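You operate a simulated robot arm through the tools that you are given. There is no shell and no other tool.

Carry out the task below with a simulated robot arm. There is one attempt and no reset: what you move stays moved.

TASK
Level the fan stand, then run the fan at 2.
Fine: fan off first; green wheel up to its stop, then centre the bubble with the blue wheel; wait till the streamers stand out.

The check looks at the end state, three seconds after you hand in, the way a careful person would. Anything else that was tipped, shoved, dropped, spilled or broken makes it a failure.

THE ROBOT
A 5-joint arm with a two-finger parallel gripper on a trunk, on a base that drives. Base frame: it is fixed to the floor where the robot stands at the start and does not move with it; the origin is under the middle of the robot, x ahead of it, y to its left, z up. Readings come in m, rad, newtons and seconds.
It reaches about 1.134 m from its shoulder. Its first joint turns from -2.601 to 2.601 rad. Places, roughly: blue wheel [1.9, 1.9, 0.7]; chain [0.9, -3.8, 0]; fan [1.7, 2.4, 1]; fan knob [1.7, 1.9, 0.7]; green wheel [1.1, 2.3, 0.7]; power plug [0.75, 2.75, 1]; swivel lever [1.2, 2.1, 0.5]. Payload 1.57 kg.
The tool frame sits at the grasp point between the pads (the TCP): z along the fingers, y along the line on which they close. The tips reach 0.03 m beyond it. The gripper opens to 0.11 m. The fingers are 0.024 m wide and 0.012 m thick; the gripper's body (0.048 by 0.112 m) begins 0.078 m behind the TCP.
Orientation is told as [roll, pitch, yaw] about the base's x, y, z axes, in that order, counted from this pose: with the fingers straight down and closing along the base's y, the tool's x points along the base's -x, its y along +y and its z along -z.

THE INTERFACE
- The arm moves only by the tool apply_moves. Its argument "series" is one flat list of numbers, 6 for each row, row after row: the shift along the base's x, y, z in units of 200 mm (1.0 is 200 mm), then the turn, a rotation vector about the base's x, y, z in units of 60 degrees (1.0 is 60 degrees). In form: [x, y, z, rx, ry, rz, x, y, z, rx, ry, rz, ...]. A call has 1 to 20 rows; each row is the pose to reach, as a shift and turn from the pose commanded when the call began. "gripper" is the gripper command, from -1 (fully open) to 1 (shut), values between in proportion, set as the call begins (left out, the last holds). A call with a number of a shift or a turn outside -1 to 1 is refused whole. A row lasts 0.2 s, in which the tool goes at most 0.05 m and 0.15 rad; a call with a longer step from one row to the next is refused whole, and so is a gripper value outside its range. A pose out of reach is approached as far as the arm can. The call stops where the force on the tool passes 70 N (or 10 N more than at its start, if that is more) or the arm is blocked; 0.2 s more then pass. The fingers move at their own pace (about 0.072 m/s each) and stop on an object; they squeeze with about 36 N. The grip force told is the motor's: it shows also when the fingers shut on nothing. Time passes only in rows, and 0.2 s behind the last, so rows that repeat a pose let the fingers close. It gives the time, the measured TCP pose, the force on the tool (base axes), the opening and the grip force at its end, in the units of the frame above (readings bear some noise), with the torque about the TCP (base axes, N m) and any sound that the robot's microphone picked up.
- Cameras (640 x 400 px; columns grow to the right, rows downward): "scene" is now at [0.0441, 0.1482, 1.6554]; the picture's right is [-0.26, -0.97, 0.00], its down [-0.65, 0.17, -0.74] and it looks along [0.71, -0.19, -0.67] (base axes); focal length 287 px, centre (320, 200). "wrist" rides on the gripper at [0.07, 0.016, -0.141] in the tool frame; the picture's right is [-0.23, 0.97, 0.00], its down [-0.86, -0.20, -0.48] and it looks along [-0.47, -0.11, 0.88] (tool axes); focal length 222 px, centre (320, 200). There is no depth. A picture from a camera that has moved, and an enlarged one, comes with that camera's place and axes in the base frame and with its lens. The place of the scene camera against the robot may be out by one fixed shift of up to 0.025 m in any direction.
- grab_frame(camera): a new picture of that camera. No time passes.
- slide_trunk(by): slides the trunk up (or, below 0, down) by that many m; the arm and the scene camera ride with it, the base frame stays. It gives what a move gives, with no picture.
- drive_base(legs): drives the robot by 1 to 6 legs, each [ahead, turn to the left] in m and rad, along the robot's own axes; the way and the turn of a leg run together, so that a leg with both is an arc; at most 1.5 m and 3.142 rad a leg. The arm and the cameras ride along, it lands a little off, and it stops where it bumps. It gives what a move gives.
- turn_head(pan, tilt): turns the head with the scene camera to pan (to the left, within 2.705 rad either way) and tilt (down, from -0.506 to 1.204), counted from straight ahead of the robot. It gives what a move gives.
- inspect(camera, box): a new picture of the part [left, top, right, bottom] of that camera's present view, enlarged. No time passes.
- close_job(): hands the job in; it is judged then, once.

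Nothing tells you exact positions but the pictures and the camera data. Unless the task says otherwise, let go and move clear before handing in.

The tools are called after ">>>" as a command line: name --argument value ..., lists and objects as JSON in quotes. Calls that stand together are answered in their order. apply_moves: Moves the arm, as the interface text tells. Its arguments: {"type":"object","properties":{"series":{"type":"array","items":{"type":"number"}},"gripper":{"type":"number"}},"required":["series"]} The other tools are called the same way: slide_trunk (by) slides the trunk up or down; drive_base (legs) drives the base; turn_head (pan, tilt) turns the head that bears the scene camera; grab_frame (camera) takes a picture; inspect (camera, box) takes an enlarged picture of a part of a camera's view; close_job () hands the job in.

At the start:

```text
clock: 0.0
ee_pos: [0.7657, -0.2815, 0.9286]
tool_rot: [0.0, 0.0, 0.02]
wrist_force: [-0.4, 0.0, 0.4]
ft_torque: [0.01, 0.01, 0.01]
gripper_width: 0.1101
grasp_force: 0.0
trunk travel left (down, up): [-0.661, 0.309]
robot x, y, heading: [-0.0047, -0.003, 0.001]
head pan, tilt: [-0.26, 0.74]
```

scene: 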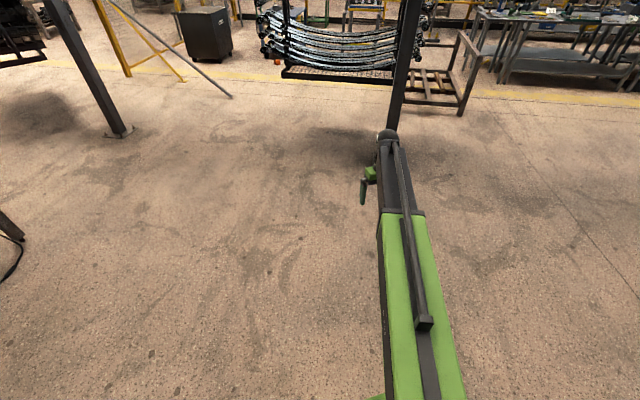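
wrist: 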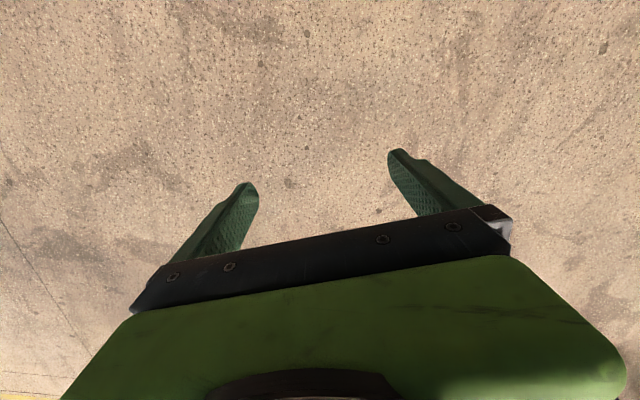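

The view ahead shows only floor and workshop clutter; the fan should be to the left at about 0.9 rad. I'll turn the head that way to look.

>>> turn_head --pan 0.95 --tilt 0.35

>>> grab_frame --camera "scene"

```text
clock: 1.4
ee_pos: [0.7652, -0.2795, 0.9283]
tool_rot: [-0.001, 0.0, 0.02]
wrist_force: [0.7, 0.7, -0.6]
ft_torque: [0.01, -0.01, 0.03]
gripper_width: 0.1099
grasp_force: 0.1
trunk travel left (down, up): [-0.661, 0.309]
robot x, y, heading: [-0.0013, -0.0047, 0.0]
head pan, tilt: [0.949, 0.351]
```

```text
taken
camera scene: at [0.0179, 0.2453, 1.6901], right [0.81, -0.58, 0.0], down [-0.2, -0.28, -0.94], along [0.55, 0.76, -0.34], focal length 287 px, centre (320, 200)
```

scene: 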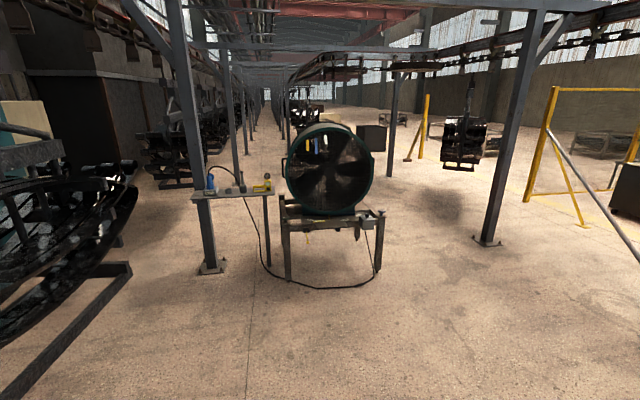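

I see the fan on its stand, with a side table to its left holding the plug/socket. I'll enlarge this area.

>>> inspect --camera "scene" --box '[260, 110, 400, 200]'

>>> inspect --camera "scene" --box '[260, 190, 400, 290]'

>>> inspect --camera "scene" --box '[180, 150, 290, 220]'

```text
4.44 times, centred on (330, 155) of scene
camera zoom: at [0.0179, 0.2453, 1.6901], right [0.81, -0.58, 0.0], down [-0.2, -0.28, -0.94], along [0.55, 0.76, -0.34], focal length 1275 px, centre (276, 400)
```

zoom: 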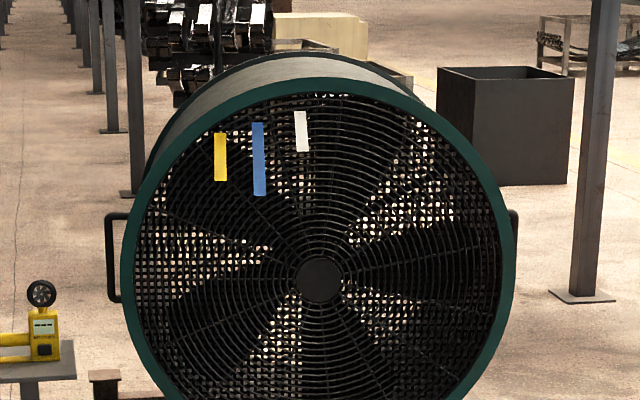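

```text
4.00 times, centred on (330, 240) of scene
camera zoom: at [0.0179, 0.2453, 1.6901], right [0.81, -0.58, 0.0], down [-0.2, -0.28, -0.94], along [0.55, 0.76, -0.34], focal length 1148 px, centre (280, 40)
```

zoom: 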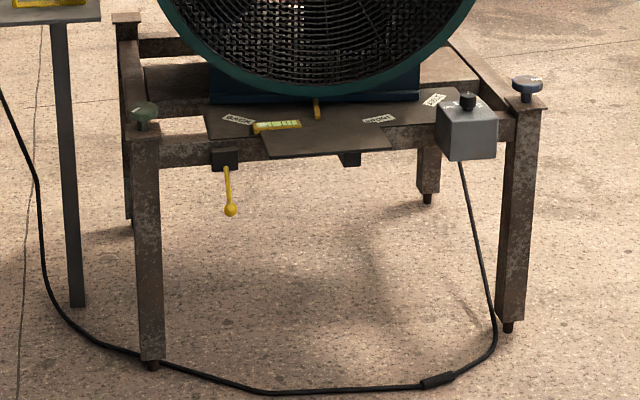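

```text
5.71 times, centred on (235, 185) of scene
camera zoom: at [0.0179, 0.2453, 1.6901], right [0.81, -0.58, 0.0], down [-0.2, -0.28, -0.94], along [0.55, 0.76, -0.34], focal length 1639 px, centre (806, 286)
```

zoom: 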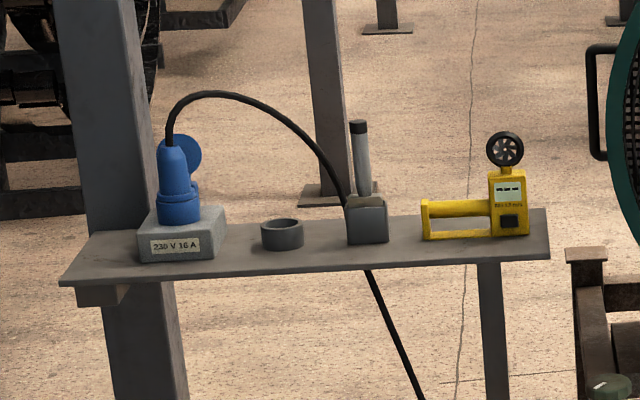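

The stand has a green wheel at the left, a blue wheel at the right, a knob box, a swivel lever and a level (yellow vial). I'll drive nearer to see the details.

>>> drive_base --legs '[[0, 0.9], [0.9, 0]]'

>>> turn_head --pan 0.15 --tilt 0.45

>>> grab_frame --camera "scene"

```text
clock: 8.5
ee_pos: [1.2138, 1.1532, 0.9283]
tool_rot: [0.0, 0.001, 0.949]
wrist_force: [0.2, 0.0, -0.1]
ft_torque: [0.01, 0.03, 0.01]
gripper_width: 0.1101
grasp_force: 0.1
trunk travel left (down, up): [-0.661, 0.309]
robot x, y, heading: [0.5345, 0.6981, 0.931]
head pan, tilt: [0.949, 0.351]
```

```text
clock: 9.6
ee_pos: [1.2142, 1.1522, 0.9277]
tool_rot: [-0.001, 0.0, 0.947]
wrist_force: [0.1, -0.1, 0.7]
ft_torque: [-0.02, 0.02, -0.03]
gripper_width: 0.1099
grasp_force: 0.0
trunk travel left (down, up): [-0.661, 0.309]
robot x, y, heading: [0.5335, 0.6998, 0.932]
head pan, tilt: [0.15, 0.45]
```

```text
taken
camera scene: at [0.427, 0.8535, 1.6809], right [0.88, -0.47, 0.0], down [-0.2, -0.38, -0.9], along [0.42, 0.8, -0.44], focal length 287 px, centre (320, 200)
```

scene: 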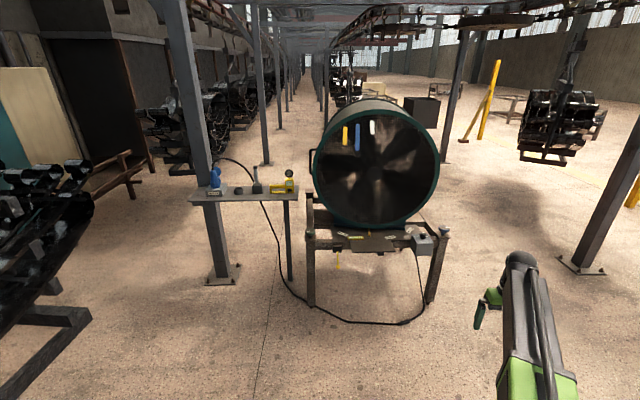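

>>> inspect --camera "scene" --box '[300, 215, 460, 315]'

>>> inspect --camera "scene" --box '[395, 215, 459, 255]'

>>> inspect --camera "scene" --box '[325, 220, 405, 270]'

>>> inspect --camera "scene" --box '[186, 145, 306, 220]'

>>> inspect --camera "scene" --box '[300, 90, 450, 230]'

```text
4.00 times, centred on (380, 265) of scene
camera zoom: at [0.427, 0.8535, 1.6809], right [0.88, -0.47, 0.0], down [-0.2, -0.38, -0.9], along [0.42, 0.8, -0.44], focal length 1148 px, centre (80, -60)
```

zoom: 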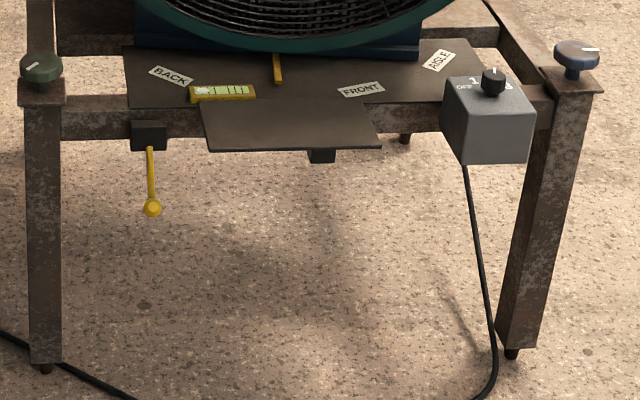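

```text
10.00 times, centred on (427, 235) of scene
camera zoom: at [0.427, 0.8535, 1.6809], right [0.88, -0.47, 0.0], down [-0.2, -0.38, -0.9], along [0.42, 0.8, -0.44], focal length 2869 px, centre (-750, -150)
```

zoom: 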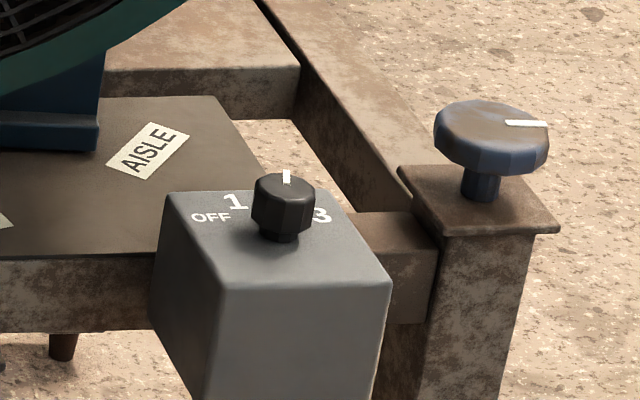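

```text
8.00 times, centred on (365, 245) of scene
camera zoom: at [0.427, 0.8535, 1.6809], right [0.88, -0.47, 0.0], down [-0.2, -0.38, -0.9], along [0.42, 0.8, -0.44], focal length 2295 px, centre (-40, -160)
```

zoom: 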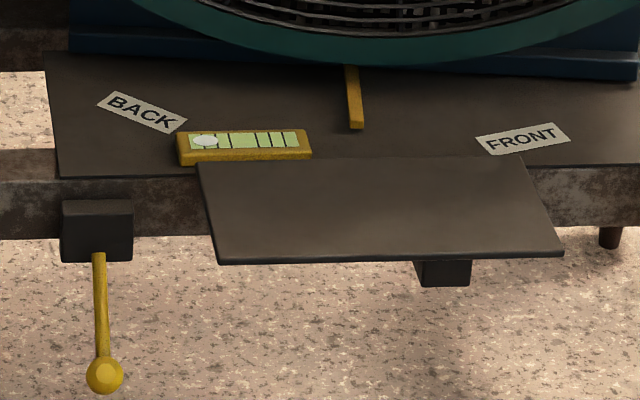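

```text
5.33 times, centred on (246, 182) of scene
camera zoom: at [0.427, 0.8535, 1.6809], right [0.88, -0.47, 0.0], down [-0.2, -0.38, -0.9], along [0.42, 0.8, -0.44], focal length 1530 px, centre (715, 293)
```

zoom: 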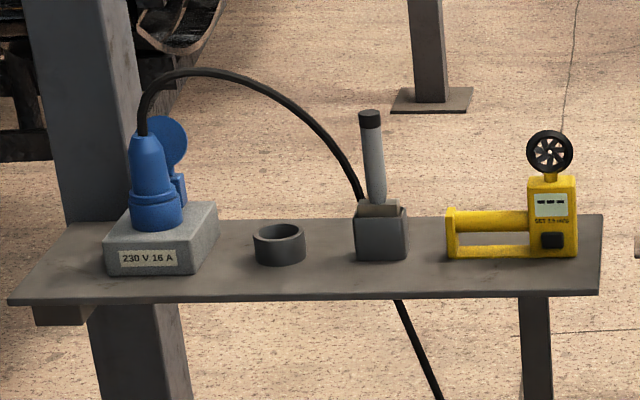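

```text
2.86 times, centred on (375, 160) of scene
camera zoom: at [0.427, 0.8535, 1.6809], right [0.88, -0.47, 0.0], down [-0.2, -0.38, -0.9], along [0.42, 0.8, -0.44], focal length 820 px, centre (163, 314)
```

zoom: 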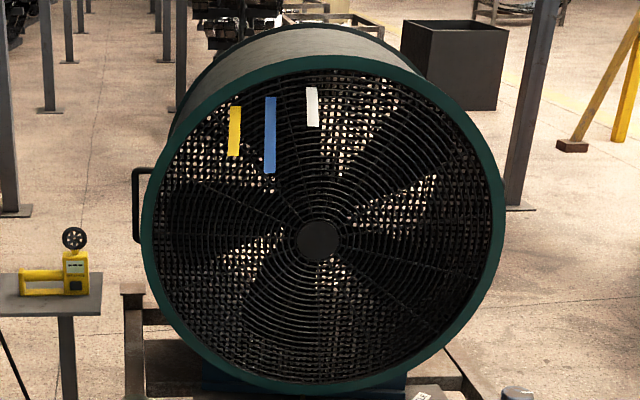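

The knob seems to point at 2 while the streamers hang; the bubble sits far left in the vial. I'll let some time pass and compare frames and sounds to see whether the fan turns.

>>> apply_moves --series '[0, 0, 0, 0, 0, 0, 0, 0, 0, 0, 0, 0, 0, 0, 0, 0, 0, 0]' --gripper 1

>>> inspect --camera "scene" --box '[300, 90, 450, 230]'

>>> inspect --camera "scene" --box '[406, 225, 438, 245]'

>>> inspect --camera "scene" --box '[300, 222, 332, 242]'

```text
clock: 10.4
ee_pos: [1.2142, 1.1517, 0.9284]
tool_rot: [0.002, 0.0, 0.948]
wrist_force: [0.6, -0.1, 0.1]
ft_torque: [0.02, -0.03, -0.04]
gripper_width: 0.0
grasp_force: 0.5
trunk travel left (down, up): [-0.661, 0.309]
robot x, y, heading: [0.5396, 0.7002, 0.932]
head pan, tilt: [0.15, 0.45]
```

```text
2.86 times, centred on (375, 160) of scene
camera zoom: at [0.4271, 0.8534, 1.6809], right [0.88, -0.47, 0.0], down [-0.2, -0.38, -0.9], along [0.42, 0.8, -0.44], focal length 820 px, centre (163, 314)
```

zoom: 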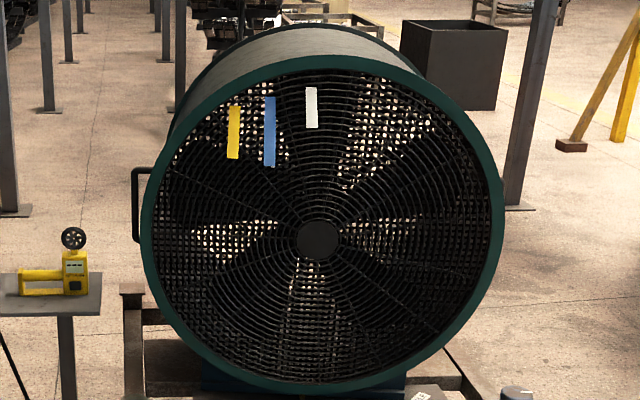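

```text
16.00 times, centred on (422, 235) of scene
camera zoom: at [0.4271, 0.8534, 1.6809], right [0.88, -0.47, 0.0], down [-0.2, -0.38, -0.9], along [0.42, 0.8, -0.44], focal length 4590 px, centre (-1312, -360)
```

zoom: 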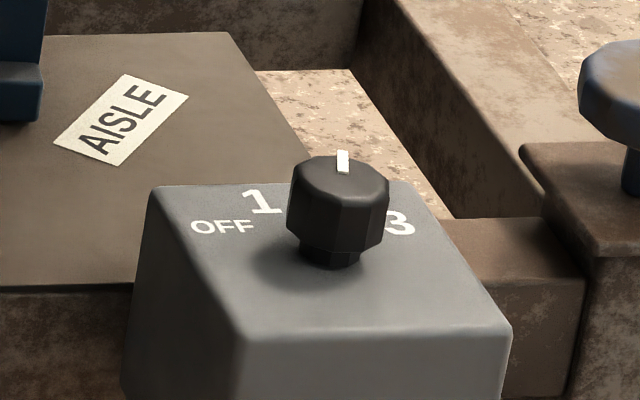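

```text
16.00 times, centred on (316, 232) of scene
camera zoom: at [0.4271, 0.8534, 1.6809], right [0.88, -0.47, 0.0], down [-0.2, -0.38, -0.9], along [0.42, 0.8, -0.44], focal length 4590 px, centre (384, -312)
```

zoom: 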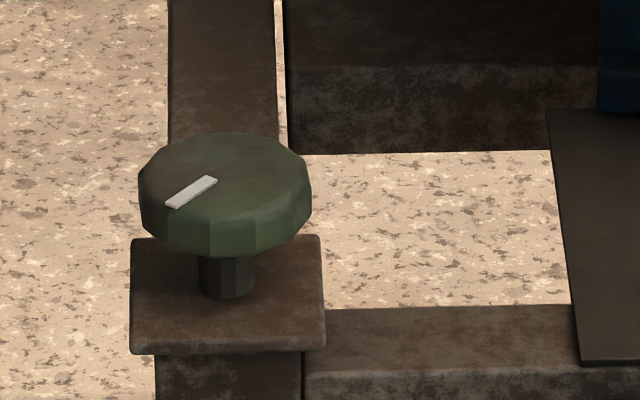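

The blades do move between frames, so the fan is turning slowly (knob near 2), with the bubble hard left. I'll retract the arm before driving closer in front of the stand.

>>> apply_moves --series '[-0.09, -0.115, 0.14, 0, 0, 0, -0.18, -0.23, 0.28, 0, 0, 0, -0.27, -0.345, 0.42, 0, 0, 0, -0.36, -0.46, 0.56, 0, 0, 0, -0.45, -0.575, 0.7, 0, 0, 0, -0.54, -0.69, 0.84, 0, 0, 0, -0.6, -0.8, 1.0, 0, 0, 0, -0.6, -0.8, 1.0, 0, 0, 0]' --gripper -1

>>> drive_base --legs '[[0, -0.104], [0.75, 0], [0, 0.275]]'

>>> turn_head --pan 0.0 --tilt 0.6

>>> grab_frame --camera "scene"

>>> grab_frame --camera "wrist"

```text
clock: 12.2
ee_pos: [1.0964, 0.9979, 0.9282]
tool_rot: [-0.001, -0.001, 0.948]
wrist_force: [0.3, -0.4, -0.6]
ft_torque: [0.0, 0.0, -0.02]
gripper_width: 0.1102
grasp_force: 0.1
out of reach, approached as far as the arm can: row 1, 2, 3, 4, 5, 6, 7, 8
trunk travel left (down, up): [-0.661, 0.309]
robot x, y, heading: [0.5384, 0.7018, 0.934]
head pan, tilt: [0.15, 0.45]
```

```text
clock: 17.7
ee_pos: [1.5466, 1.6415, 0.9285]
tool_rot: [0.0, -0.001, 1.119]
wrist_force: [0.3, -0.1, 0.8]
ft_torque: [0.02, 0.02, 0.0]
gripper_width: 0.1098
grasp_force: 0.1
trunk travel left (down, up): [-0.661, 0.309]
robot x, y, heading: [1.0333, 1.2595, 1.093]
head pan, tilt: [0.15, 0.45]
```

```text
clock: 18.4
ee_pos: [1.5457, 1.6423, 0.9275]
tool_rot: [0.0, 0.001, 1.118]
wrist_force: [0.7, 0.1, 0.8]
ft_torque: [0.04, 0.0, -0.02]
gripper_width: 0.1101
grasp_force: 0.1
trunk travel left (down, up): [-0.661, 0.309]
robot x, y, heading: [1.035, 1.2544, 1.096]
head pan, tilt: [0.0, 0.6]
```

```text
taken
camera scene: at [0.9157, 1.3819, 1.6674], right [0.89, -0.46, 0.0], down [-0.26, -0.5, -0.83], along [0.38, 0.73, -0.56], focal length 287 px, centre (320, 200)
```

scene: 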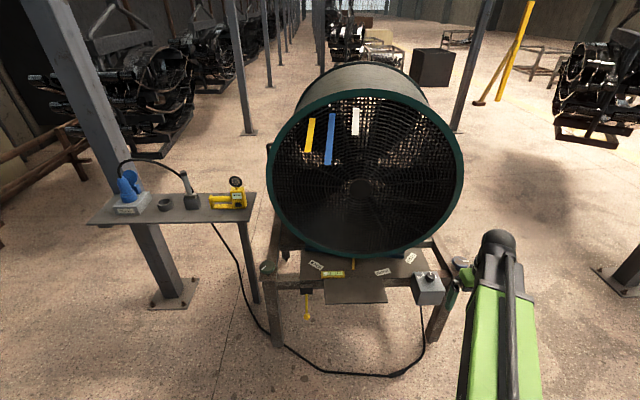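

```text
taken
camera wrist: at [1.5007, 1.5859, 1.0701], right [-0.78, 0.63, 0.0], down [0.55, 0.68, 0.48], along [0.3, 0.37, -0.88], focal length 222 px, centre (320, 200)
```

wrist: 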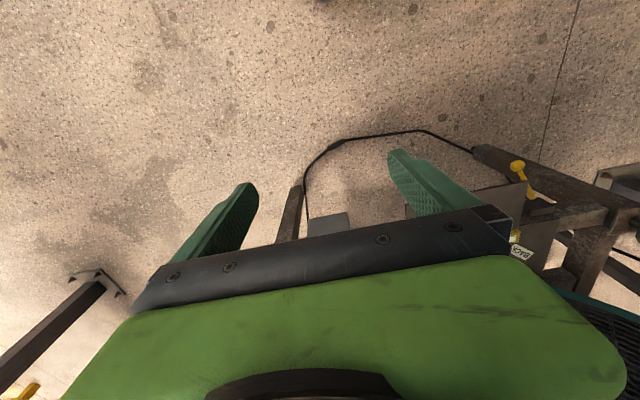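

I'm now about 1.3 m from the stand. Let me take enlarged views of wheels, knob and level from here.

>>> inspect --camera "scene" --box '[300, 245, 400, 307]'

>>> inspect --camera "scene" --box '[404, 255, 476, 300]'

>>> inspect --camera "scene" --box '[250, 250, 322, 295]'

>>> inspect --camera "scene" --box '[260, 80, 470, 250]'

>>> inspect --camera "scene" --box '[90, 160, 260, 230]'

```text
6.40 times, centred on (350, 276) of scene
camera zoom: at [0.9157, 1.3819, 1.6674], right [0.89, -0.46, 0.0], down [-0.26, -0.5, -0.83], along [0.38, 0.73, -0.56], focal length 1836 px, centre (128, -286)
```

zoom: 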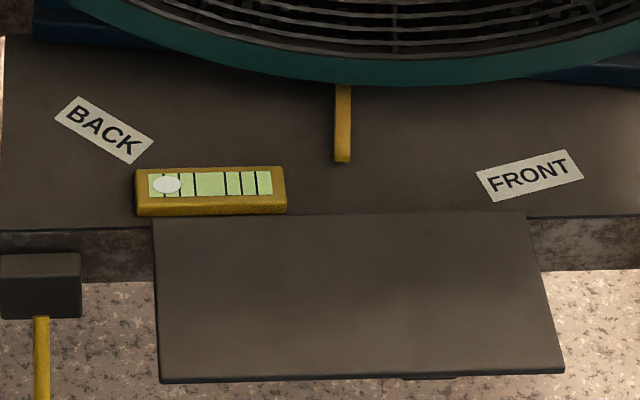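

```text
8.89 times, centred on (440, 278) of scene
camera zoom: at [0.9157, 1.3819, 1.6674], right [0.89, -0.46, 0.0], down [-0.26, -0.5, -0.83], along [0.38, 0.73, -0.56], focal length 2550 px, centre (-747, -489)
```

zoom: 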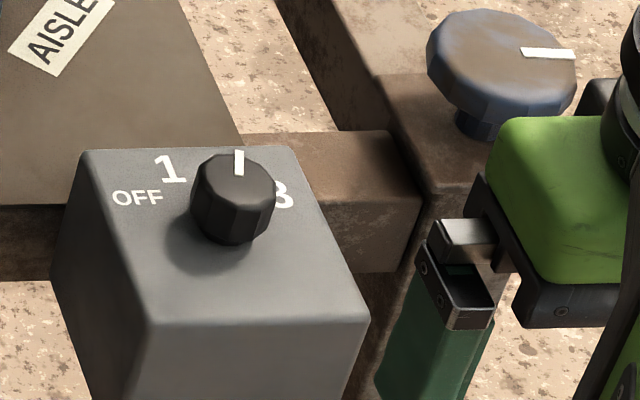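

```text
8.89 times, centred on (286, 272) of scene
camera zoom: at [0.9157, 1.3819, 1.6674], right [0.89, -0.46, 0.0], down [-0.26, -0.5, -0.83], along [0.38, 0.73, -0.56], focal length 2550 px, centre (622, -444)
```

zoom: 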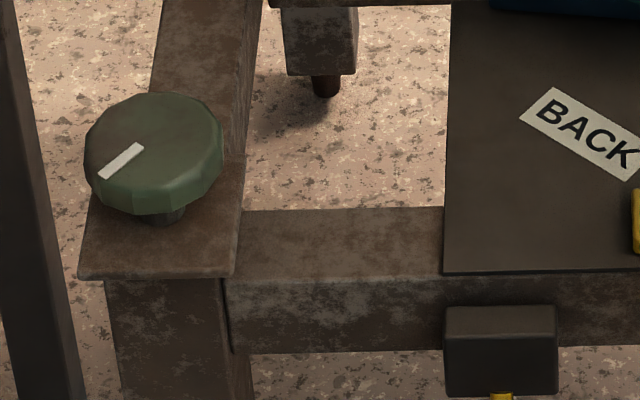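

```text
2.35 times, centred on (365, 165) of scene
camera zoom: at [0.9157, 1.3819, 1.6674], right [0.89, -0.46, 0.0], down [-0.26, -0.5, -0.83], along [0.38, 0.73, -0.56], focal length 675 px, centre (214, 282)
```

zoom: 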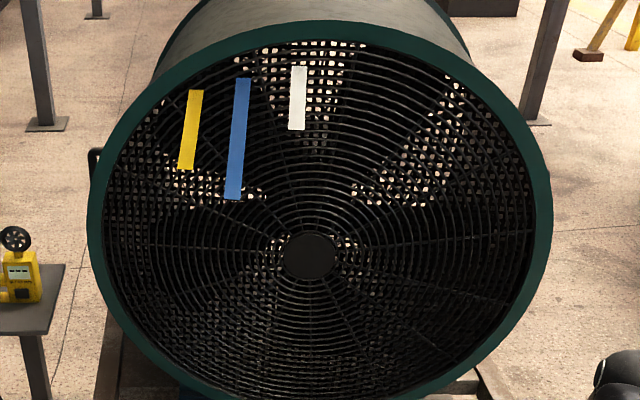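

```text
3.76 times, centred on (175, 195) of scene
camera zoom: at [0.9157, 1.3819, 1.6674], right [0.89, -0.46, 0.0], down [-0.26, -0.5, -0.83], along [0.38, 0.73, -0.56], focal length 1080 px, centre (866, 219)
```

zoom: 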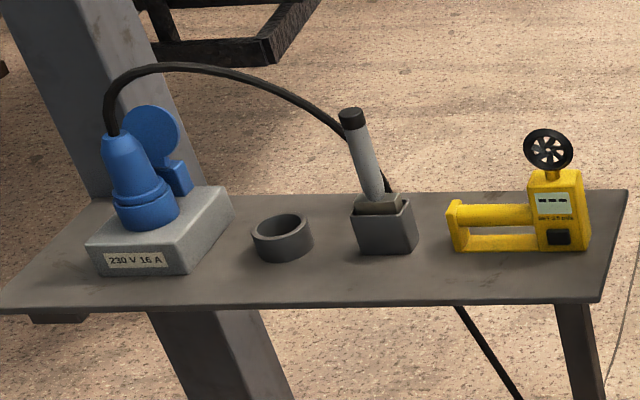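

The knob points at 2, bubble at far left. By triangulation: knob top ≈ (1.72, 1.91, 0.71), blue wheel ≈ (1.92, 1.91, 0.69), green wheel ≈ (1.12, 2.30, 0.68). I'll drive about 0.3 m closer, centred on the stand.

>>> drive_base --legs '[[0, -0.17], [0.3, 0], [0, 0.19]]'

>>> turn_head --pan -0.2 --tilt 0.85

>>> grab_frame --camera "scene"

>>> grab_frame --camera "wrist"

```text
clock: 21.9
ee_pos: [1.7191, 1.8902, 0.9269]
tool_rot: [0.0, 0.001, 1.14]
wrist_force: [-0.2, -0.1, 1.3]
ft_torque: [0.02, 0.07, 0.0]
gripper_width: 0.1101
grasp_force: 0.0
trunk travel left (down, up): [-0.661, 0.309]
robot x, y, heading: [1.206, 1.5021, 1.109]
head pan, tilt: [0.0, 0.6]
```

```text
clock: 22.6
ee_pos: [1.718, 1.8917, 0.9279]
tool_rot: [0.0, 0.001, 1.139]
wrist_force: [0.1, -0.1, 0.1]
ft_torque: [-0.02, 0.0, -0.02]
gripper_width: 0.11
grasp_force: 0.0
trunk travel left (down, up): [-0.661, 0.309]
robot x, y, heading: [1.2121, 1.5012, 1.11]
head pan, tilt: [-0.201, 0.85]
```

```text
taken
camera scene: at [1.0957, 1.6048, 1.6465], right [0.79, -0.62, 0.0], down [-0.46, -0.59, -0.66], along [0.41, 0.52, -0.75], focal length 287 px, centre (320, 200)
```

scene: 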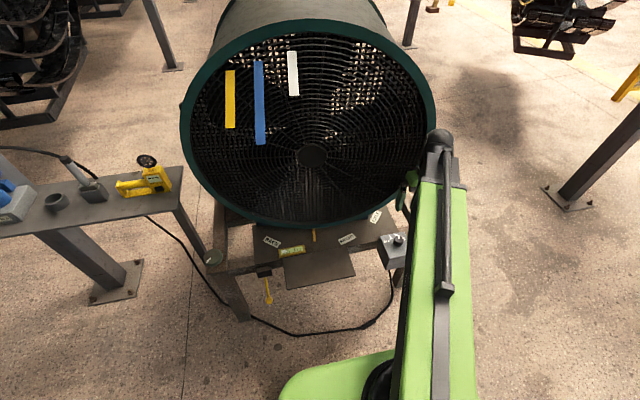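

```text
taken
camera wrist: at [1.6742, 1.8344, 1.07], right [-0.79, 0.61, 0.0], down [0.54, 0.69, 0.48], along [0.29, 0.38, -0.88], focal length 222 px, centre (320, 200)
```

wrist: 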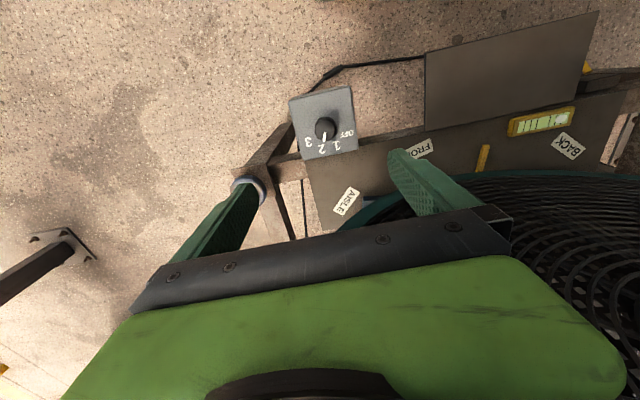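

The wrist camera gives a good view of the knob. I'll zoom in on it.

>>> inspect --camera "wrist" --box '[280, 75, 376, 165]'

>>> inspect --camera "wrist" --box '[490, 95, 600, 165]'

```text
4.44 times, centred on (328, 120) of wrist
camera zoom: at [1.6742, 1.8344, 1.07], right [-0.79, 0.61, 0.0], down [0.54, 0.69, 0.48], along [0.29, 0.38, -0.88], focal length 987 px, centre (284, 556)
```

zoom: 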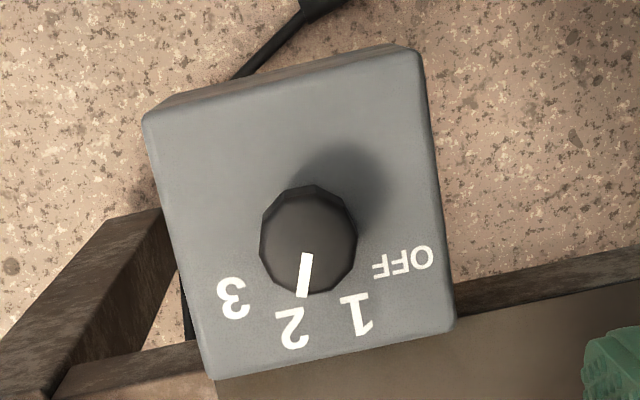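

```text
5.71 times, centred on (545, 130) of wrist
camera zoom: at [1.6742, 1.8344, 1.07], right [-0.79, 0.61, 0.0], down [0.54, 0.69, 0.48], along [0.29, 0.38, -0.88], focal length 1269 px, centre (-966, 600)
```

zoom: 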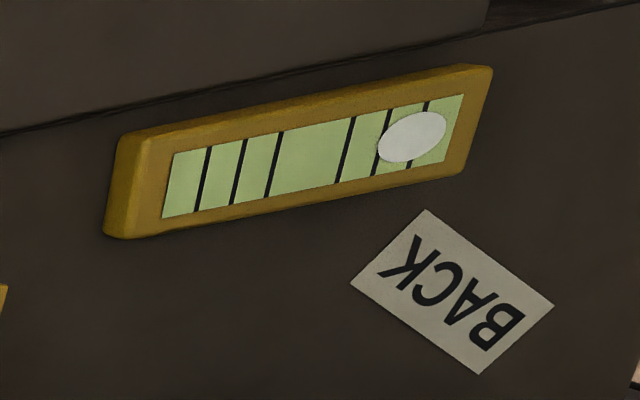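

The knob lies almost straight below the gripper, at about (1.712, 1.897), pointer on 2. I'll descend partway over it and recheck.

>>> apply_moves --series '[-0.01, 0.01, -0.2, 0, 0, 0, -0.02, 0.02, -0.4, 0, 0, 0, -0.025, 0.03, -0.6, 0, 0, 0, -0.025, 0.03, -0.7, 0, 0, 0, -0.025, 0.03, -0.7, 0, 0, 0]' --gripper -0.2

>>> grab_frame --camera "wrist"

>>> grab_frame --camera "scene"

```text
clock: 23.8
ee_pos: [1.7165, 1.8952, 0.9278]
tool_rot: [0.002, 0.001, 1.139]
wrist_force: [0.0, 0.1, -0.3]
ft_torque: [-0.01, 0.02, 0.0]
gripper_width: 0.0659
grasp_force: 0.3
out of reach, approached as far as the arm can: row 1, 2, 3, 4, 5
trunk travel left (down, up): [-0.661, 0.309]
robot x, y, heading: [1.21, 1.5036, 1.107]
head pan, tilt: [-0.201, 0.85]
```

```text
taken
camera wrist: at [1.6718, 1.8381, 1.07], right [-0.79, 0.61, 0.0], down [0.54, 0.69, 0.48], along [0.29, 0.38, -0.88], focal length 222 px, centre (320, 200)
```

wrist: 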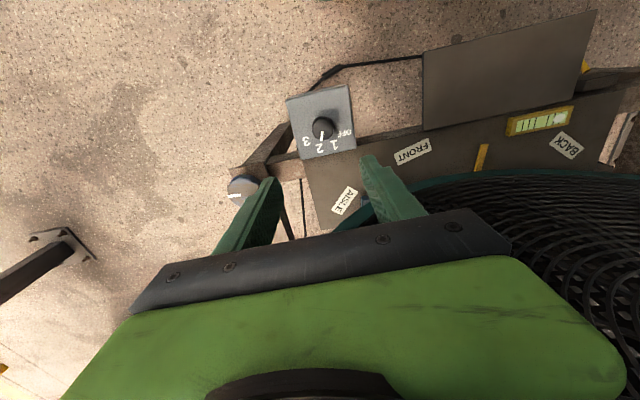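

```text
taken
camera scene: at [1.0957, 1.6048, 1.6464], right [0.79, -0.62, 0.0], down [-0.46, -0.59, -0.66], along [0.41, 0.52, -0.75], focal length 287 px, centre (320, 200)
```

scene: 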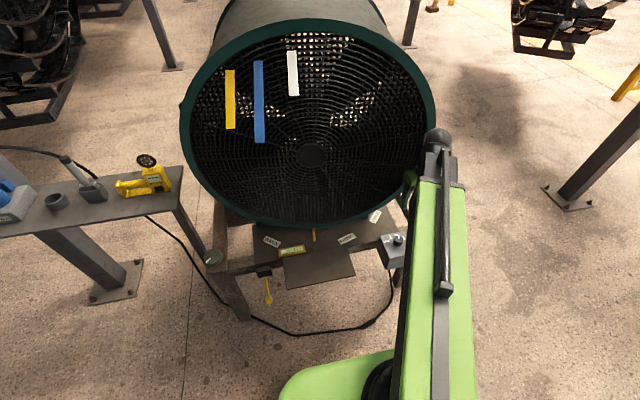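

The arm moves only horizontally; height comes from the trunk. I'll slide the trunk down 0.15 m first, above the knob.

>>> slide_trunk --by -0.15

>>> grab_frame --camera "wrist"

>>> grab_frame --camera "scene"

```text
clock: 25.6
ee_pos: [1.7159, 1.8955, 0.7778]
tool_rot: [0.0, 0.0, 1.14]
wrist_force: [0.6, 0.1, 0.5]
ft_torque: [0.0, 0.0, -0.01]
gripper_width: 0.066
grasp_force: 0.1
trunk travel left (down, up): [-0.511, 0.459]
robot x, y, heading: [1.2084, 1.5004, 1.105]
head pan, tilt: [-0.201, 0.85]
```

```text
taken
camera wrist: at [1.6718, 1.8381, 0.9201], right [-0.79, 0.61, 0.0], down [0.54, 0.69, 0.48], along [0.29, 0.38, -0.88], focal length 222 px, centre (320, 200)
```

wrist: 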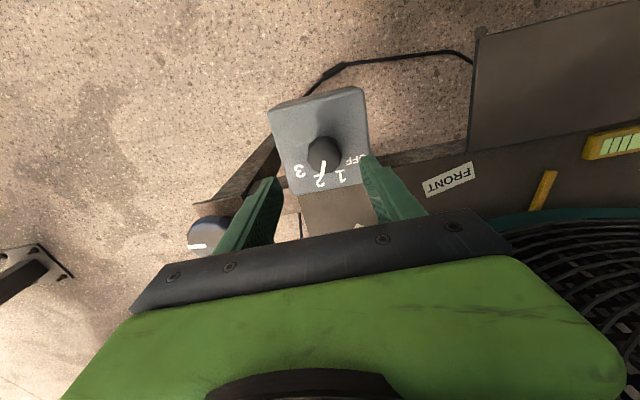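

```text
taken
camera scene: at [1.0957, 1.6049, 1.4965], right [0.79, -0.62, 0.0], down [-0.46, -0.59, -0.66], along [0.41, 0.52, -0.75], focal length 287 px, centre (320, 200)
```

scene: 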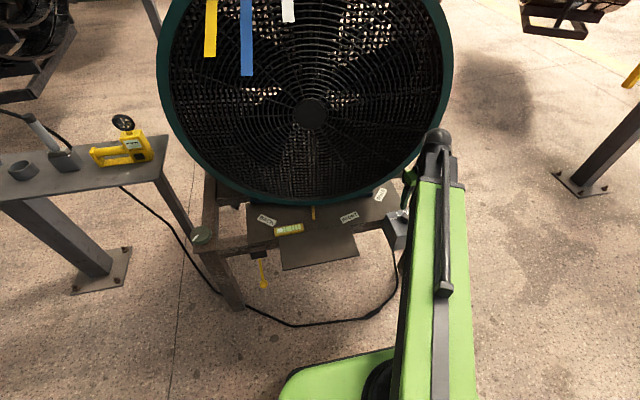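

>>> inspect --camera "wrist" --box '[270, 100, 390, 200]'

```text
4.00 times, centred on (330, 150) of wrist
camera zoom: at [1.6718, 1.8381, 0.9201], right [-0.79, 0.61, 0.0], down [0.54, 0.69, 0.48], along [0.29, 0.38, -0.88], focal length 888 px, centre (280, 400)
```

zoom: 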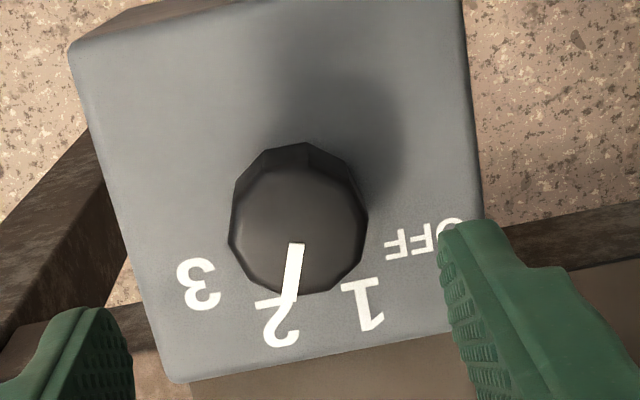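

Knob top is at about (1.711, 1.896, 0.703), 35 mm wide. I'll shift slightly, lower around it and close.

>>> apply_moves --series '[-0.024, 0.0, 0, 0, 0, 0, -0.024, 0.0, 0, 0, 0, 0]' --gripper -0.2

>>> slide_trunk --by -0.063

>>> inspect --camera "wrist" --box '[220, 100, 420, 240]'

```text
clock: 26.2
ee_pos: [1.7109, 1.8948, 0.778]
tool_rot: [0.0, -0.001, 1.14]
wrist_force: [1.0, -0.2, 0.4]
ft_torque: [-0.03, -0.01, 0.0]
gripper_width: 0.066
grasp_force: 0.1
trunk travel left (down, up): [-0.511, 0.459]
robot x, y, heading: [1.21, 1.5022, 1.109]
head pan, tilt: [-0.201, 0.85]
```

```text
clock: 27.2
ee_pos: [1.712, 1.8944, 0.715]
tool_rot: [0.0, 0.001, 1.139]
wrist_force: [-0.9, 0.7, 0.4]
ft_torque: [-0.04, -0.01, 0.01]
gripper_width: 0.066
grasp_force: 0.2
trunk travel left (down, up): [-0.448, 0.522]
robot x, y, heading: [1.2114, 1.5023, 1.101]
head pan, tilt: [-0.201, 0.85]
```

```text
2.86 times, centred on (320, 170) of wrist
camera zoom: at [1.6671, 1.838, 0.857], right [-0.79, 0.61, 0.0], down [0.54, 0.69, 0.48], along [0.29, 0.38, -0.88], focal length 635 px, centre (320, 286)
```

zoom: 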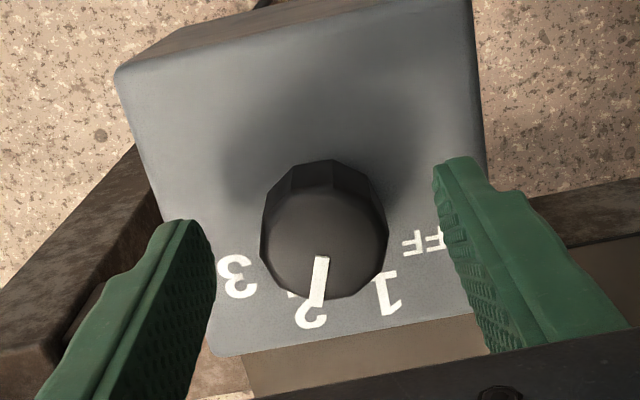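

Fingers straddle the knob well centred. Closing now.

>>> apply_moves --series '[0, 0, 0, 0, 0, 0, 0, 0, 0, 0, 0, 0, 0, 0, 0, 0, 0, 0]' --gripper 1

>>> inspect --camera "wrist" --box '[220, 100, 420, 240]'

```text
clock: 28.0
ee_pos: [1.7116, 1.8943, 0.7146]
tool_rot: [0.0, 0.0, 1.14]
wrist_force: [-0.2, 0.4, 1.9]
ft_torque: [-0.02, -0.01, 0.01]
gripper_width: 0.0366
grasp_force: 42.8
trunk travel left (down, up): [-0.448, 0.522]
robot x, y, heading: [1.2077, 1.5005, 1.106]
head pan, tilt: [-0.201, 0.85]
```

```text
2.86 times, centred on (320, 170) of wrist
camera zoom: at [1.6671, 1.838, 0.8571], right [-0.79, 0.61, 0.0], down [0.54, 0.69, 0.48], along [0.29, 0.38, -0.88], focal length 635 px, centre (320, 286)
```

zoom: 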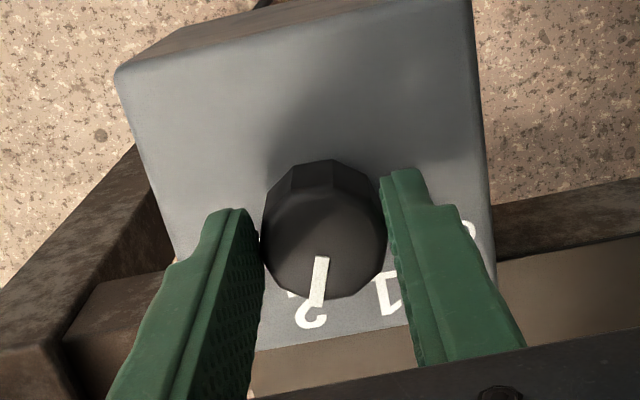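

>>> apply_moves --series '[0, 0, 0, 0, 0, 0.125, 0, 0, 0, 0, 0, 0.25, 0, 0, 0, 0, 0, 0.375, 0, 0, 0, 0, 0, 0.5, 0, 0, 0, 0, 0, 0.625, 0, 0, 0, 0, 0, 0.75, 0, 0, 0, 0, 0, 0.875, 0, 0, 0, 0, 0, 1.0, 0, 0, 0, 0, 0, 1.0]' --gripper 1

>>> grab_frame --camera "wrist"

```text
clock: 30.0
ee_pos: [1.7158, 1.8955, 0.7139]
tool_rot: [-0.014, 0.002, 2.189]
wrist_force: [48.2, 4.0, 26.7]
ft_torque: [0.61, -1.5, -0.19]
gripper_width: 0.0366
grasp_force: 43.4
trunk travel left (down, up): [-0.448, 0.522]
robot x, y, heading: [1.2062, 1.4988, 1.108]
head pan, tilt: [-0.201, 0.85]
```

```text
taken
camera wrist: at [1.7405, 1.828, 0.8568], right [-0.93, -0.38, -0.01], down [-0.34, 0.81, 0.48], along [-0.17, 0.45, -0.88], focal length 222 px, centre (320, 200)
```

wrist: 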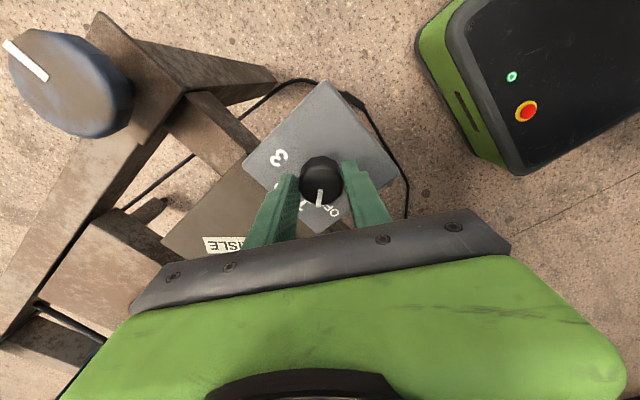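

The tool now feels 48 N along x, so something may be strained. I'll look before moving further.

>>> grab_frame --camera "scene"

>>> inspect --camera "wrist" --box '[230, 80, 410, 240]'

>>> inspect --camera "scene" --box '[340, 130, 500, 260]'

```text
taken
camera scene: at [1.0975, 1.6039, 1.4338], right [0.79, -0.62, 0.0], down [-0.46, -0.59, -0.66], along [0.41, 0.52, -0.75], focal length 287 px, centre (320, 200)
```

scene: 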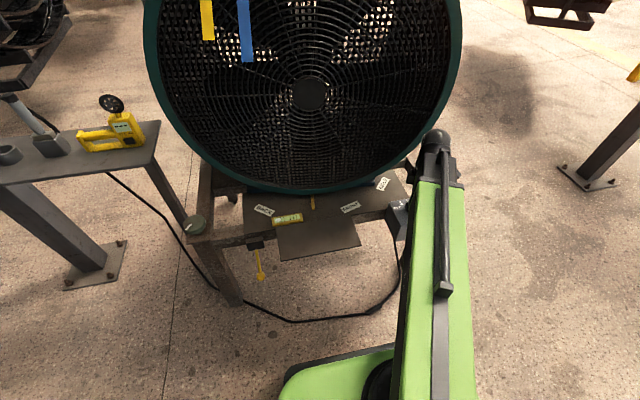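

```text
2.50 times, centred on (320, 160) of wrist
camera zoom: at [1.7405, 1.828, 0.8568], right [-0.93, -0.38, -0.01], down [-0.34, 0.81, 0.48], along [-0.17, 0.45, -0.88], focal length 555 px, centre (320, 300)
```

zoom: 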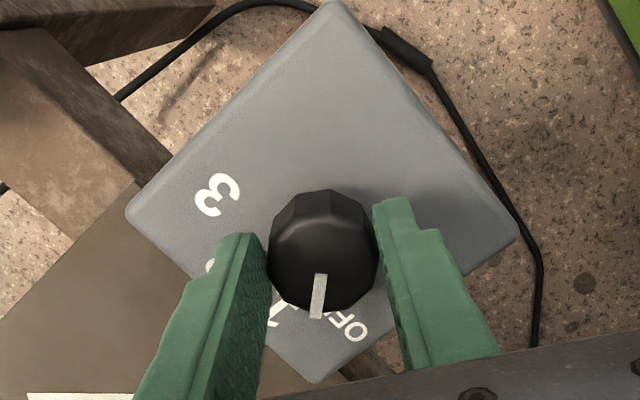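

```text
3.08 times, centred on (420, 195) of scene
camera zoom: at [1.0975, 1.6039, 1.4338], right [0.79, -0.62, 0.0], down [-0.46, -0.59, -0.66], along [0.41, 0.52, -0.75], focal length 883 px, centre (12, 215)
```

zoom: 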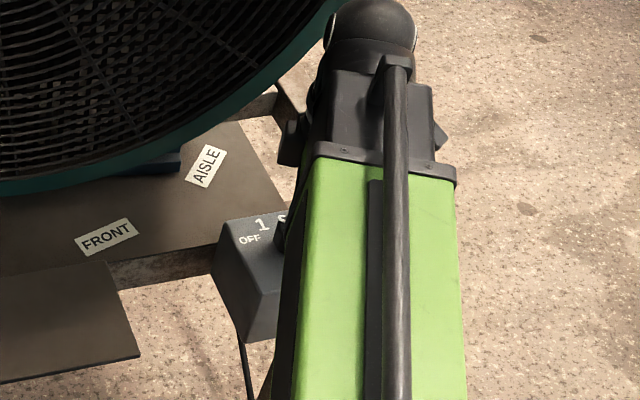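

The strain comes from gripping slightly off the knob's tilted axis. I'll ease the tool toward where it sits and turn the last part to OFF.

>>> apply_moves --series '[0.025, 0.006, 0, 0, 0, 0.0, 0.025, 0.006, 0, 0, 0, 0.1, 0.025, 0.006, 0, 0, 0, 0.2, 0.025, 0.006, 0, 0, 0, 0.25, 0.025, 0.006, 0, 0, 0, 0.25]' --gripper 1

>>> inspect --camera "wrist" --box '[230, 80, 410, 240]'

```text
clock: 31.2
ee_pos: [1.7178, 1.897, 0.715]
tool_rot: [0.0, -0.001, 2.449]
wrist_force: [11.6, -0.8, 2.1]
ft_torque: [0.07, -0.51, -0.01]
gripper_width: 0.0368
grasp_force: 43.7
trunk travel left (down, up): [-0.448, 0.522]
robot x, y, heading: [1.212, 1.5018, 1.106]
head pan, tilt: [-0.201, 0.85]
```

```text
2.50 times, centred on (320, 160) of wrist
camera zoom: at [1.7596, 1.8389, 0.8566], right [-0.8, -0.61, 0.0], down [-0.53, 0.7, 0.48], along [-0.29, 0.38, -0.88], focal length 555 px, centre (320, 300)
```

zoom: 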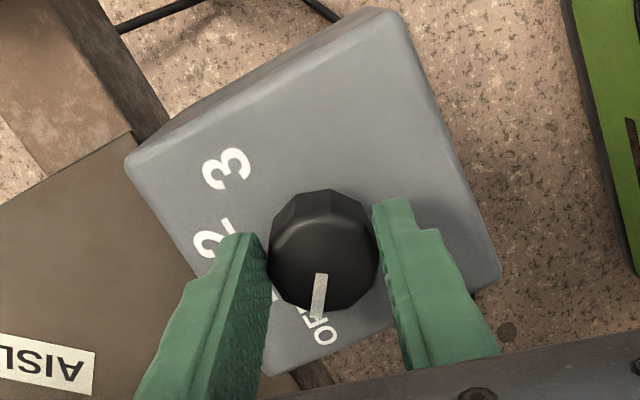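

The pointer looks at OFF now. I'll release and lift to check.

>>> apply_moves --series '[0, 0, 0, 0, 0, 0, 0, 0, 0, 0, 0, 0, 0, 0, 0, 0, 0, 0]' --gripper -0.3

>>> slide_trunk --by 0.1

>>> inspect --camera "wrist" --box '[230, 60, 410, 200]'

>>> grab_frame --camera "scene"

```text
clock: 32.0
ee_pos: [1.7162, 1.8978, 0.7145]
tool_rot: [-0.001, 0.001, 2.449]
wrist_force: [0.2, -0.4, 0.1]
ft_torque: [0.03, -0.01, 0.02]
gripper_width: 0.0716
grasp_force: 0.1
trunk travel left (down, up): [-0.448, 0.522]
robot x, y, heading: [1.2068, 1.4976, 1.107]
head pan, tilt: [-0.201, 0.85]
```

```text
clock: 33.3
ee_pos: [1.7166, 1.8963, 0.8158]
tool_rot: [-0.001, 0.001, 2.449]
wrist_force: [0.2, -0.5, -0.1]
ft_torque: [-0.02, 0.02, -0.02]
gripper_width: 0.0716
grasp_force: 0.0
trunk travel left (down, up): [-0.548, 0.422]
robot x, y, heading: [1.2092, 1.4994, 1.107]
head pan, tilt: [-0.201, 0.85]
```

```text
2.86 times, centred on (320, 130) of wrist
camera zoom: at [1.7593, 1.8392, 0.957], right [-0.8, -0.6, 0.0], down [-0.53, 0.7, 0.48], along [-0.29, 0.38, -0.88], focal length 635 px, centre (320, 400)
```

zoom: 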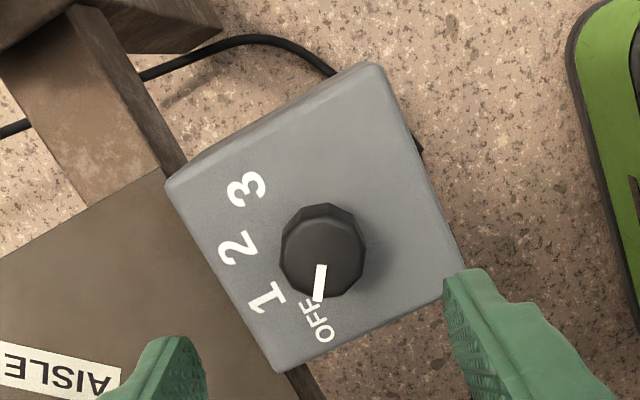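

```text
taken
camera scene: at [1.0957, 1.6049, 1.5334], right [0.79, -0.62, 0.0], down [-0.46, -0.59, -0.66], along [0.41, 0.52, -0.75], focal length 287 px, centre (320, 200)
```

scene: 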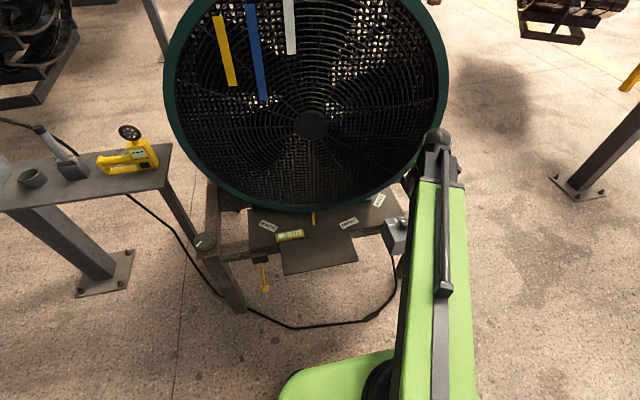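

The knob is at OFF, with the stand undisturbed. Next is the green wheel; I'll raise a bit and swing the arm left in front of the fan, stopping short to check.

>>> slide_trunk --by 0.1

>>> apply_moves --series '[-0.2, 0.135, 0, 0, 0, 0, -0.4, 0.27, 0, 0, 0, 0, -0.6, 0.405, 0, 0, 0, 0, -0.8, 0.54, 0, 0, 0, 0, -0.99, 0.63, 0, 0, 0, 0]' --gripper -0.8

>>> apply_moves --series '[-0.2, 0.13, 0, 0, 0, 0, -0.4, 0.26, 0, 0, 0, 0, -0.6, 0.38, 0, 0, 0, 0, -0.8, 0.5, 0, 0, 0, 0, -0.99, 0.6, 0, 0, 0, 0, -0.99, 0.6, 0, 0, 0, 0]'

>>> turn_head --pan 0.3 --tilt 0.7

>>> grab_frame --camera "scene"

>>> grab_frame --camera "wrist"

```text
clock: 34.7
ee_pos: [1.7166, 1.8968, 0.9152]
tool_rot: [0.0, 0.0, 2.448]
wrist_force: [-0.5, 0.1, 0.0]
ft_torque: [0.02, -0.01, 0.0]
gripper_width: 0.0717
grasp_force: 0.0
trunk travel left (down, up): [-0.648, 0.322]
robot x, y, heading: [1.207, 1.5007, 1.104]
head pan, tilt: [-0.201, 0.85]
```

```text
clock: 35.9
ee_pos: [1.5189, 2.0223, 0.9151]
tool_rot: [-0.001, 0.0, 2.449]
wrist_force: [-0.1, -0.5, 0.0]
ft_torque: [-0.03, -0.02, -0.01]
gripper_width: 0.099
grasp_force: 0.1
trunk travel left (down, up): [-0.648, 0.322]
robot x, y, heading: [1.2078, 1.499, 1.112]
head pan, tilt: [-0.201, 0.85]
```

```text
clock: 37.3
ee_pos: [1.3202, 2.1432, 0.9142]
tool_rot: [0.0, -0.001, 2.449]
wrist_force: [-0.2, 0.0, 0.3]
ft_torque: [0.0, -0.01, -0.02]
gripper_width: 0.0993
grasp_force: 0.1
trunk travel left (down, up): [-0.648, 0.322]
robot x, y, heading: [1.2101, 1.5004, 1.101]
head pan, tilt: [-0.201, 0.85]
```

```text
clock: 38.2
ee_pos: [1.3204, 2.1427, 0.9156]
tool_rot: [-0.001, 0.0, 2.449]
wrist_force: [-0.5, -0.6, -0.1]
ft_torque: [-0.03, -0.01, 0.01]
gripper_width: 0.0988
grasp_force: 0.0
trunk travel left (down, up): [-0.648, 0.322]
robot x, y, heading: [1.2066, 1.4981, 1.106]
head pan, tilt: [0.3, 0.7]
```

```text
taken
camera scene: at [1.0614, 1.6272, 1.6457], right [0.99, -0.16, 0.0], down [-0.11, -0.64, -0.76], along [0.13, 0.75, -0.64], focal length 287 px, centre (320, 200)
```

scene: 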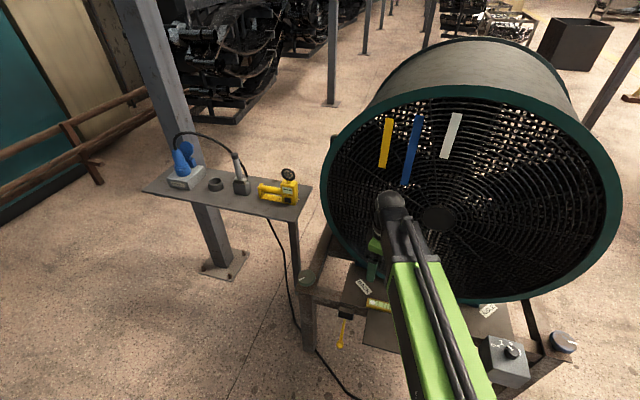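

```text
taken
camera wrist: at [1.3628, 2.0856, 1.057], right [-0.8, -0.6, 0.0], down [-0.53, 0.7, 0.48], along [-0.29, 0.38, -0.88], focal length 222 px, centre (320, 200)
```

wrist: 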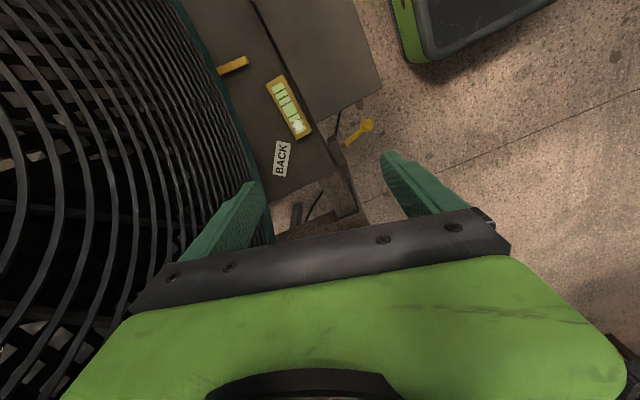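

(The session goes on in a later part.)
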